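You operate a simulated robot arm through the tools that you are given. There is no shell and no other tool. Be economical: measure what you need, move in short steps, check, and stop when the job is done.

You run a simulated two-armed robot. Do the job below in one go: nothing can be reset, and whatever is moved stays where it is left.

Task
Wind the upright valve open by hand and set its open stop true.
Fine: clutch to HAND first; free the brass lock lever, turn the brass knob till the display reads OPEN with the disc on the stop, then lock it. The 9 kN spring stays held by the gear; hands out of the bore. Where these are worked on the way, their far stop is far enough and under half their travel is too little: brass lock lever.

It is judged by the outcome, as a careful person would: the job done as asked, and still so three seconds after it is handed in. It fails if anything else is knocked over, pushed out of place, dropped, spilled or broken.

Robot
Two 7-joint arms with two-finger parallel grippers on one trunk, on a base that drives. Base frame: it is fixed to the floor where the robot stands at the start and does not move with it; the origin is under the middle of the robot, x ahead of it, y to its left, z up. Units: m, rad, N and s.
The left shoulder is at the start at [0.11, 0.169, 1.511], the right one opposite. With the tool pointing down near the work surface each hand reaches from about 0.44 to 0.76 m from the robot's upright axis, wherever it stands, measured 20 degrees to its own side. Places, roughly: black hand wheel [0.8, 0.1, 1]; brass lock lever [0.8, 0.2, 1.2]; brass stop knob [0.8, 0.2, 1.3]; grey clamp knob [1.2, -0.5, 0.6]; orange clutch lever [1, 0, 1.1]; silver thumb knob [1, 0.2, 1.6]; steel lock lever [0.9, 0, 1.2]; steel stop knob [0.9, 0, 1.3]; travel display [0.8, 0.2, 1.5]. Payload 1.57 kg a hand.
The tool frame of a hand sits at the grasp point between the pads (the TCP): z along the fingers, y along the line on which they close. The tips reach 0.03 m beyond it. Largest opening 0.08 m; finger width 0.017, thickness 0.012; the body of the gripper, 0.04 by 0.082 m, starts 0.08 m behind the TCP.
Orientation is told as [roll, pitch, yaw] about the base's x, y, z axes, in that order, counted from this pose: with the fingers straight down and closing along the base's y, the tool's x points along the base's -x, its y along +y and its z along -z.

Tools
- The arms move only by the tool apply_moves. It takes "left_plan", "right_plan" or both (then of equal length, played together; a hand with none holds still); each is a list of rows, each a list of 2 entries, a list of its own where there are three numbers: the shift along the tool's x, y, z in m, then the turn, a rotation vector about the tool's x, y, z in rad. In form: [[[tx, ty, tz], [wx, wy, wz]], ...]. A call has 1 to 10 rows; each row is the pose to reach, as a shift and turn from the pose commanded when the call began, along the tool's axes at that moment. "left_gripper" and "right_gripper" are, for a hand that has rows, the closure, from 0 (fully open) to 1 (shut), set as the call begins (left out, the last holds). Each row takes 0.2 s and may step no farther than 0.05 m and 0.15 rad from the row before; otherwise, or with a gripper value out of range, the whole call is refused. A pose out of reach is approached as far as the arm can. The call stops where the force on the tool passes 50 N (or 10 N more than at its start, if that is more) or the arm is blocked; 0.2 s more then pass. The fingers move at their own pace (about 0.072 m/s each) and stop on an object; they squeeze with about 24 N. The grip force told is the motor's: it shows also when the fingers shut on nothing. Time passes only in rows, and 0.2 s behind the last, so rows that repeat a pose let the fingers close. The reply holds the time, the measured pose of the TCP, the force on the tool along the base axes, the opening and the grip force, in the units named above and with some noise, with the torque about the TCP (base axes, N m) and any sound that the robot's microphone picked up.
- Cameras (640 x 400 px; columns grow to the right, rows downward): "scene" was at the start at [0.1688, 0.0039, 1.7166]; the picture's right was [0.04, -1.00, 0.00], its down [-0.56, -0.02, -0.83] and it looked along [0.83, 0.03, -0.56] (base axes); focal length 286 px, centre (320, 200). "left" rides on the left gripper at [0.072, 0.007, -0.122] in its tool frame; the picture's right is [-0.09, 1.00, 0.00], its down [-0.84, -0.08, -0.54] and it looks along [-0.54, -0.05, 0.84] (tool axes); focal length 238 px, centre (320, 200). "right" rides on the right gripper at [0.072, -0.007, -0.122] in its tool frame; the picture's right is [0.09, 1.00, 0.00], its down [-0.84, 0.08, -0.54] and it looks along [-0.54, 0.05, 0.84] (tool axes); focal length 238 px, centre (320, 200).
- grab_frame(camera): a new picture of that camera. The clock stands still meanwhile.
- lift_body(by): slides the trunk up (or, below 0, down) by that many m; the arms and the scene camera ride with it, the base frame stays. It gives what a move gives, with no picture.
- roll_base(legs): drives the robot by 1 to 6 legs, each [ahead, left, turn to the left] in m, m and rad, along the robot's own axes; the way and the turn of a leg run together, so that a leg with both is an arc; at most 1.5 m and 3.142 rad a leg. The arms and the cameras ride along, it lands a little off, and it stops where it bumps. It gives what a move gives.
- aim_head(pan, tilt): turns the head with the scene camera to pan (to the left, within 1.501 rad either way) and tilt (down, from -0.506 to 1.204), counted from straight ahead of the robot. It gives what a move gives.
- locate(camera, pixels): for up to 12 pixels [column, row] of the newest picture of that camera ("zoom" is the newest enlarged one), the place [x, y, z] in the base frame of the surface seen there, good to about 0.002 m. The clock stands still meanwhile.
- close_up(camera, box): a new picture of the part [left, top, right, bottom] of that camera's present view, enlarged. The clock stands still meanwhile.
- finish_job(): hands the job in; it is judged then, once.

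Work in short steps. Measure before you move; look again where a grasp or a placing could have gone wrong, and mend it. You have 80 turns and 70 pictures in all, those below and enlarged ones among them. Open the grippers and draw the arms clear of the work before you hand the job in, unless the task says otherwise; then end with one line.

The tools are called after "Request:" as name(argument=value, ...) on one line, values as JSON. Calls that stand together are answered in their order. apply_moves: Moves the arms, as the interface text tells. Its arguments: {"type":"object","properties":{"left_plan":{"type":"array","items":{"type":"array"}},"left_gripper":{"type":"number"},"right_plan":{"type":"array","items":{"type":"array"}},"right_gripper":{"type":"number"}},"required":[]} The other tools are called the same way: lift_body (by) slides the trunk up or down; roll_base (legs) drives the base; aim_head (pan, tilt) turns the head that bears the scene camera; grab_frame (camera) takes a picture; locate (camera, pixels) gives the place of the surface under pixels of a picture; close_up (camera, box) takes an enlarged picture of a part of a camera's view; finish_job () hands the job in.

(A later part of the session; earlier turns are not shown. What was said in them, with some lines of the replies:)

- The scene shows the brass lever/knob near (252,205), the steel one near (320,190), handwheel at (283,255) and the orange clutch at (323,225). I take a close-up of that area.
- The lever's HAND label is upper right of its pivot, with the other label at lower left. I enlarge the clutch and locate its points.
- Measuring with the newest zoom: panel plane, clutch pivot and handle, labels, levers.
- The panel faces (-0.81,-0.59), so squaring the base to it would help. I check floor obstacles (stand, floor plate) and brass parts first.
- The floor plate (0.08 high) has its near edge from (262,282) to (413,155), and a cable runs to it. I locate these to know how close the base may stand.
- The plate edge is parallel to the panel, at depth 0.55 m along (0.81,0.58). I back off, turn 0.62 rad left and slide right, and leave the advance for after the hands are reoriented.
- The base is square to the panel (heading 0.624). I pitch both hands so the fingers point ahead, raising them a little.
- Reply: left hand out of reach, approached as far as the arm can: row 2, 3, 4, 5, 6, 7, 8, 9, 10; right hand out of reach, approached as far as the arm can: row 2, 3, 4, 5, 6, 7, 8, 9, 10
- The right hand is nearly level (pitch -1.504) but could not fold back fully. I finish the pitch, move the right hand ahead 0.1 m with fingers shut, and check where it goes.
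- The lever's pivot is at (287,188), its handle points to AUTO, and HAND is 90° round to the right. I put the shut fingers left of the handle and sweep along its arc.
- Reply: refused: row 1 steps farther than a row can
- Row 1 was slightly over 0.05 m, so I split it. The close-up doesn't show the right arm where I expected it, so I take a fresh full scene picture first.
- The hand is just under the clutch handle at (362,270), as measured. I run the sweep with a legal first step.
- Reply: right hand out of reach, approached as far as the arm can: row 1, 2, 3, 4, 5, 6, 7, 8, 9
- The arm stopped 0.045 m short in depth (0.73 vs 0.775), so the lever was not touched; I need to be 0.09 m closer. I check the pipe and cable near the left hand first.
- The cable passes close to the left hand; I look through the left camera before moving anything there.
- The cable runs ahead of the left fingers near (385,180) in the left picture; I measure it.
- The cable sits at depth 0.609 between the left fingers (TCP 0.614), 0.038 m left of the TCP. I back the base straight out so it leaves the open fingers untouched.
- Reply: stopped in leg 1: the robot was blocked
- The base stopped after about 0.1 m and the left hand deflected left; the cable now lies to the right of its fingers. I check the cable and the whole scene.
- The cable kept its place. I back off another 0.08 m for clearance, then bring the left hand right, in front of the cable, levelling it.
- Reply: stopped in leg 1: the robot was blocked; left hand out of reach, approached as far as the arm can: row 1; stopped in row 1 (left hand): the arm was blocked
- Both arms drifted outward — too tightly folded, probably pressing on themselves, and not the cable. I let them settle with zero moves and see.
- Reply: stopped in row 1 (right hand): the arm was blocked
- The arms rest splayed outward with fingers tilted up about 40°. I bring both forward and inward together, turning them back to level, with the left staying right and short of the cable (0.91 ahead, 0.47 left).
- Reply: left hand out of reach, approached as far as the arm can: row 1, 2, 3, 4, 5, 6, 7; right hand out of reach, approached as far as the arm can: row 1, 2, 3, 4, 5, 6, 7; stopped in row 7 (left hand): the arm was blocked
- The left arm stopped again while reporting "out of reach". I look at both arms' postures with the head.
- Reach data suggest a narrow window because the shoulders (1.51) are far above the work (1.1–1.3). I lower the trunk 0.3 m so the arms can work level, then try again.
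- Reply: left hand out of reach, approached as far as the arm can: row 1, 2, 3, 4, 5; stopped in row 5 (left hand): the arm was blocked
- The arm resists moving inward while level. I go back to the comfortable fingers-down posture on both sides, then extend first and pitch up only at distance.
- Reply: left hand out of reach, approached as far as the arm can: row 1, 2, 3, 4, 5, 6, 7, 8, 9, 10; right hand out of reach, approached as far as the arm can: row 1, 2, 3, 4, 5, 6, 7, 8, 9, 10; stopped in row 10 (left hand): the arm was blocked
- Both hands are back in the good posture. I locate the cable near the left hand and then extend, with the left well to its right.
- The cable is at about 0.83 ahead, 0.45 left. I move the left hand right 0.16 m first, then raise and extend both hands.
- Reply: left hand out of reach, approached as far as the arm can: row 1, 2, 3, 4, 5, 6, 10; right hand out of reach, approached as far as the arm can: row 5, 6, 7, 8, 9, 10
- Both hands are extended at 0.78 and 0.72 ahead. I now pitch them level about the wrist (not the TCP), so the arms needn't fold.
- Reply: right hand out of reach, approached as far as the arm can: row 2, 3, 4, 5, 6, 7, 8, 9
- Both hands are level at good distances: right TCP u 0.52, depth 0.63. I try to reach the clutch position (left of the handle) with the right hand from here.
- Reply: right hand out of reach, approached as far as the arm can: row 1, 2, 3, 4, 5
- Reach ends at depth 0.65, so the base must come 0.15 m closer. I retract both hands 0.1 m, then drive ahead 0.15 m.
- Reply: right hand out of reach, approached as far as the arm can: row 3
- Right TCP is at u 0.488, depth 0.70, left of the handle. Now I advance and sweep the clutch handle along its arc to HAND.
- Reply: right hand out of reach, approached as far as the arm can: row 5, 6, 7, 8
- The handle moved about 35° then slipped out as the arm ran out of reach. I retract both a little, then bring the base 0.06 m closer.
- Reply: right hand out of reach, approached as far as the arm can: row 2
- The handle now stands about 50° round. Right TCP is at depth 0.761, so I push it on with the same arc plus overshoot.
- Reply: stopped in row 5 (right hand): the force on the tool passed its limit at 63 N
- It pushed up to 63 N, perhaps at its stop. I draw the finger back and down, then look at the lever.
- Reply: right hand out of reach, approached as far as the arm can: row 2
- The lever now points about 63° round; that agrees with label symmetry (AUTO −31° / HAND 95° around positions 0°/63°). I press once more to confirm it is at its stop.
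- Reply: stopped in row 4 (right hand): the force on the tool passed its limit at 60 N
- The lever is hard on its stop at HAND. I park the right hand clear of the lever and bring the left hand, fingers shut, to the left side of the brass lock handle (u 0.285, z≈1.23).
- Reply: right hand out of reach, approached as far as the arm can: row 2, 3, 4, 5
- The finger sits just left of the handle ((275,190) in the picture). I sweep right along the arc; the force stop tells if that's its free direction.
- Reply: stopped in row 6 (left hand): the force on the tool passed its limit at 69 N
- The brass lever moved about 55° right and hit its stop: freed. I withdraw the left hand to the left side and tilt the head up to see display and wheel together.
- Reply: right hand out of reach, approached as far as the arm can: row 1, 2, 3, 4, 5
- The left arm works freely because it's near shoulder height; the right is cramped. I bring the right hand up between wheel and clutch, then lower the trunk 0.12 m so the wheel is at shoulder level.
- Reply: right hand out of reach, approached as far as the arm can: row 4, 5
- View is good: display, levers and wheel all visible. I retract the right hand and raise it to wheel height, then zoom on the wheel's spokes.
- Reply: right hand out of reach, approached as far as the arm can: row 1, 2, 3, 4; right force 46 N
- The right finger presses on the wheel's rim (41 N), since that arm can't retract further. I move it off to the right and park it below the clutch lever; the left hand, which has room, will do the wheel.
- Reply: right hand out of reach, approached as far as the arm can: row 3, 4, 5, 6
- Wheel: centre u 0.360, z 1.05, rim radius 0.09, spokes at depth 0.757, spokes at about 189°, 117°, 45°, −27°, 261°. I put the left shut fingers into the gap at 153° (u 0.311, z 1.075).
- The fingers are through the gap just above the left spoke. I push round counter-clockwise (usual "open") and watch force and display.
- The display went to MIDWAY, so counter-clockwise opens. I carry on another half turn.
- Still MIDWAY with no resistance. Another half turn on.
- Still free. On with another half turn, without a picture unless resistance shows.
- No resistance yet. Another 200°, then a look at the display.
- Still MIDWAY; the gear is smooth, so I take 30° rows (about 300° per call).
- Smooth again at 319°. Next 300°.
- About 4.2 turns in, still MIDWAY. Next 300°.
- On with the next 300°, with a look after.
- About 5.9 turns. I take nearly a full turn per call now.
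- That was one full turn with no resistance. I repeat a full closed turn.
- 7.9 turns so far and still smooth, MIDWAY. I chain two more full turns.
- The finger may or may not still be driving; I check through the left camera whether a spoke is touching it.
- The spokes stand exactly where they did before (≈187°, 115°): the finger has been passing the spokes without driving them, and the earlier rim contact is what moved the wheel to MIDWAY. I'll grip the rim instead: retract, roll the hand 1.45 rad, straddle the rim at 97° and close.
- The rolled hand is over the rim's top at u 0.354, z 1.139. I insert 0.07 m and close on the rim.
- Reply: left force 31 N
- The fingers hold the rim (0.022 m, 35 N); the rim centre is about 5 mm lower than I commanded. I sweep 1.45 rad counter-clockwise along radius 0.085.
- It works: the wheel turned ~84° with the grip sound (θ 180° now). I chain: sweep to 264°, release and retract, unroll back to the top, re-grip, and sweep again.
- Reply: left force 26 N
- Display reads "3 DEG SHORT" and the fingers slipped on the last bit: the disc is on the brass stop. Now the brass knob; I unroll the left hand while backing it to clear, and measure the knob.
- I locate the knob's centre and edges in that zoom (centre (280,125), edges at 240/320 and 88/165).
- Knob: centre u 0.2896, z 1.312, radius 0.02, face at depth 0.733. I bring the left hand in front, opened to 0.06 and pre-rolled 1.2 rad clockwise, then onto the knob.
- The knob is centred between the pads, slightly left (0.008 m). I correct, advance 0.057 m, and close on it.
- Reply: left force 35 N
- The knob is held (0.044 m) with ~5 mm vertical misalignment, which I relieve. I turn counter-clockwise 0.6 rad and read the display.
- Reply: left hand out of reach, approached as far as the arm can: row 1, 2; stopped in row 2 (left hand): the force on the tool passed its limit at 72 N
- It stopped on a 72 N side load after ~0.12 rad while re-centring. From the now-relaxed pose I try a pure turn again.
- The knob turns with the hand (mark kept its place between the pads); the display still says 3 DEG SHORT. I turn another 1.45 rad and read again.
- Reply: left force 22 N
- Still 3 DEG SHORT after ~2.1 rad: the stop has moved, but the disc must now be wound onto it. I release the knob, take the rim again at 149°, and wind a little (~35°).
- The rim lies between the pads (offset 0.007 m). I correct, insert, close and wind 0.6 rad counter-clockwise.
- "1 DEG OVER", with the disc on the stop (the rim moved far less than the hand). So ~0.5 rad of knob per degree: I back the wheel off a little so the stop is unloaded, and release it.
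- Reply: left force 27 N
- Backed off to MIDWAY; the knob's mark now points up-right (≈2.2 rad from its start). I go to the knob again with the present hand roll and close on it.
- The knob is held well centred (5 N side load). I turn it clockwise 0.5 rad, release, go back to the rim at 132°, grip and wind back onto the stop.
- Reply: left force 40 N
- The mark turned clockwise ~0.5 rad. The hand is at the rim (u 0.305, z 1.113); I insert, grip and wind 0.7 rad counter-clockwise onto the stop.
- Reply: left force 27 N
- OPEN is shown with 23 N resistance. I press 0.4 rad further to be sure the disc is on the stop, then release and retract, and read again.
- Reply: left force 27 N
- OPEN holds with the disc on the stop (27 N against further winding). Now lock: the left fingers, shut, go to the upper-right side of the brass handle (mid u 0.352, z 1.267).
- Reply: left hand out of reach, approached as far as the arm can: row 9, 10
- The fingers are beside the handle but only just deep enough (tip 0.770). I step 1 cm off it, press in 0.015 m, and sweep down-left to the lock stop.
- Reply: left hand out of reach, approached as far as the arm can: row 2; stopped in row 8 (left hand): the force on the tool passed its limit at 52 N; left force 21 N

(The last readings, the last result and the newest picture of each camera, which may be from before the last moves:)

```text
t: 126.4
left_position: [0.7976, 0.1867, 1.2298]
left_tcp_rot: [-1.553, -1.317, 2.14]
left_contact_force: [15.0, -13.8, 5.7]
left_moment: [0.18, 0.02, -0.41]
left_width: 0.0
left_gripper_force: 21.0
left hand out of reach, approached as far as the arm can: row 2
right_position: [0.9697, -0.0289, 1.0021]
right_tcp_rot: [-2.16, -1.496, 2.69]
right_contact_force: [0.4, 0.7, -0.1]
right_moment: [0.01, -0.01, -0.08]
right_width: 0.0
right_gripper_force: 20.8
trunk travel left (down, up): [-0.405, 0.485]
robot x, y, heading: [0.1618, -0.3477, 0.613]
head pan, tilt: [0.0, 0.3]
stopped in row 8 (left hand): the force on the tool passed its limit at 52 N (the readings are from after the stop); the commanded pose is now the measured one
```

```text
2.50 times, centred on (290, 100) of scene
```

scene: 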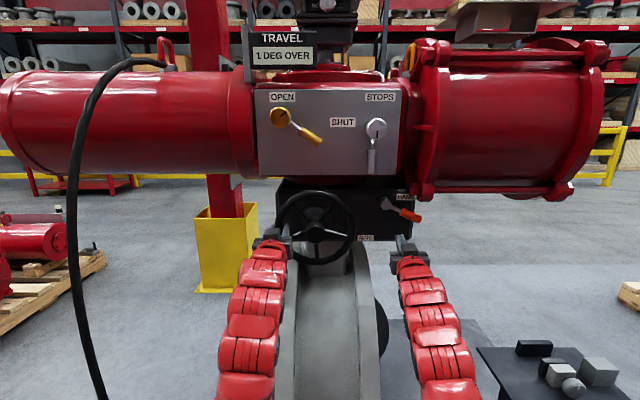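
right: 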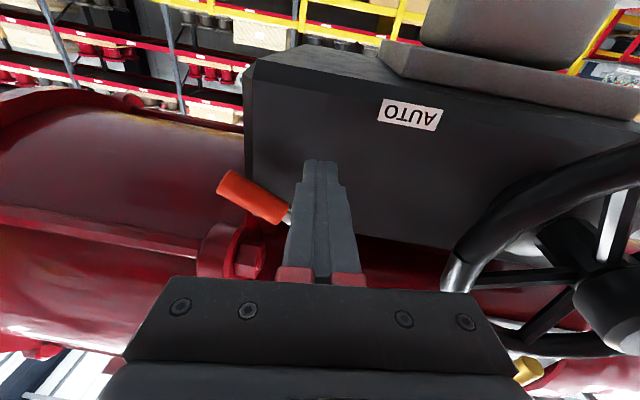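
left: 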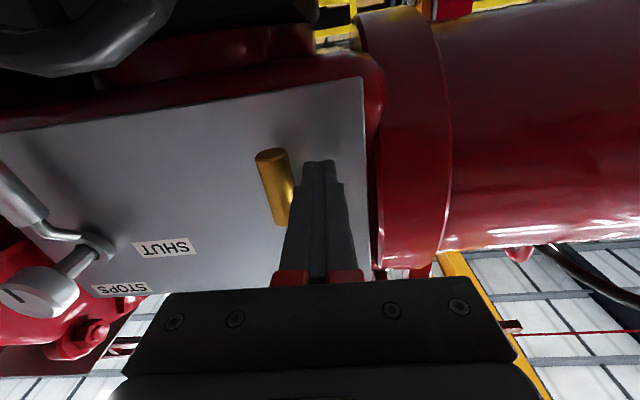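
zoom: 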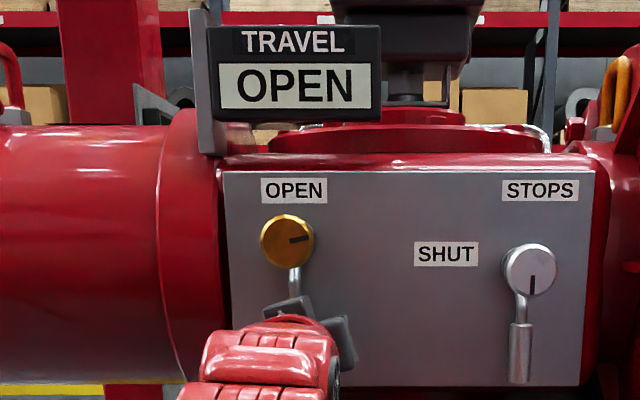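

The lever is back down at its stop (52 N) and the display reads OPEN. I step the finger off, retract, open both grippers and back the base straight away.

Request:
apply_moves(left_plan=[[[0, -0.012, 0], [0, 0, 0]], [[0, -0.012, -0.04], [0, 0, 0]], [[0, -0.012, -0.075], [0, 0, 0]]])

Request:
apply_moves(left_plan=[[[0, 0, 0], [0, 0, 0]], [[0, 0, 0], [0, 0, 0]], [[0, 0, 0], [0, 0, 0]]], right_plan=[[[0, 0, 0], [0, 0, 0]], [[0, 0, 0], [0, 0, 0]], [[0, 0, 0], [0, 0, 0]]], left_gripper=0.0, right_gripper=0.0)

Request:
roll_base(legs=[[-0.2, 0, 0]])

Request:
grab_frame(camera="scene")

```text
t: 127.2
left_position: [0.735, 0.1445, 1.2336]
left_tcp_rot: [-1.538, -1.316, 2.143]
left_contact_force: [-0.2, 0.0, 0.2]
left_moment: [0.0, -0.02, -0.01]
left_width: 0.0001
left_gripper_force: 21.4
right_position: [0.9689, -0.0276, 1.003]
right_tcp_rot: [-2.162, -1.497, 2.694]
right_contact_force: [-0.8, 0.0, 0.6]
right_moment: [-0.01, 0.01, -0.01]
right_width: 0.0
right_gripper_force: 21.3
trunk travel left (down, up): [-0.405, 0.485]
robot x, y, heading: [0.1649, -0.3474, 0.62]
head pan, tilt: [0.0, 0.3]
```

```text
t: 128.0
left_position: [0.735, 0.1433, 1.2346]
left_tcp_rot: [-1.545, -1.316, 2.146]
left_contact_force: [-0.9, 0.2, -0.3]
left_moment: [-0.01, 0.0, 0.0]
left_width: 0.0798
left_gripper_force: 0.0
right_position: [0.9693, -0.0296, 1.002]
right_tcp_rot: [-2.16, -1.497, 2.691]
right_contact_force: [0.0, 0.0, 0.8]
right_moment: [0.0, -0.06, 0.0]
right_width: 0.08
right_gripper_force: 0.1
trunk travel left (down, up): [-0.405, 0.485]
robot x, y, heading: [0.1671, -0.3449, 0.626]
head pan, tilt: [0.0, 0.3]
```

```text
t: 129.7
left_position: [0.576, 0.032, 1.2336]
left_tcp_rot: [-1.54, -1.316, 2.145]
left_contact_force: [0.3, -0.3, -0.2]
left_moment: [-0.01, 0.0, -0.01]
left_width: 0.0798
left_gripper_force: 0.1
right_position: [0.8083, -0.1419, 1.0029]
right_tcp_rot: [-2.149, -1.496, 2.68]
right_contact_force: [0.0, -0.3, 0.4]
right_moment: [0.04, -0.01, -0.02]
right_width: 0.0798
right_gripper_force: 0.1
trunk travel left (down, up): [-0.405, 0.485]
robot x, y, heading: [0.0012, -0.4637, 0.616]
head pan, tilt: [0.0, 0.3]
stopped in leg 1: the robot was blocked; the commanded pose is now the measured one
```

```text
4 pictures are left
```

scene: 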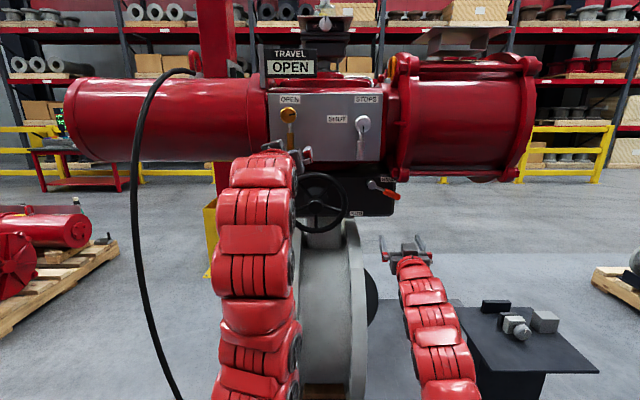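

Hands are clear and open. One last close-up to verify lever, clutch and display.

Request:
close_up(camera="scene", box=[240, 30, 420, 230])

```text
2.00 times, centred on (330, 130) of scene
```

zoom: 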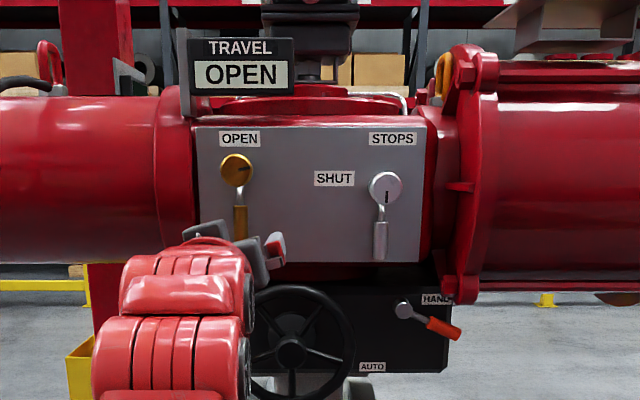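

The brass lever hangs straight down (locked), the clutch is at HAND and the display reads OPEN. I hand the job in.

Request:
finish_job()

```text
The job is handed in.
```

The valve is wound open by hand: the display reads OPEN with the disc on the brass stop, the brass lever is locked, the clutch is at HAND, and both hands are open and clear.
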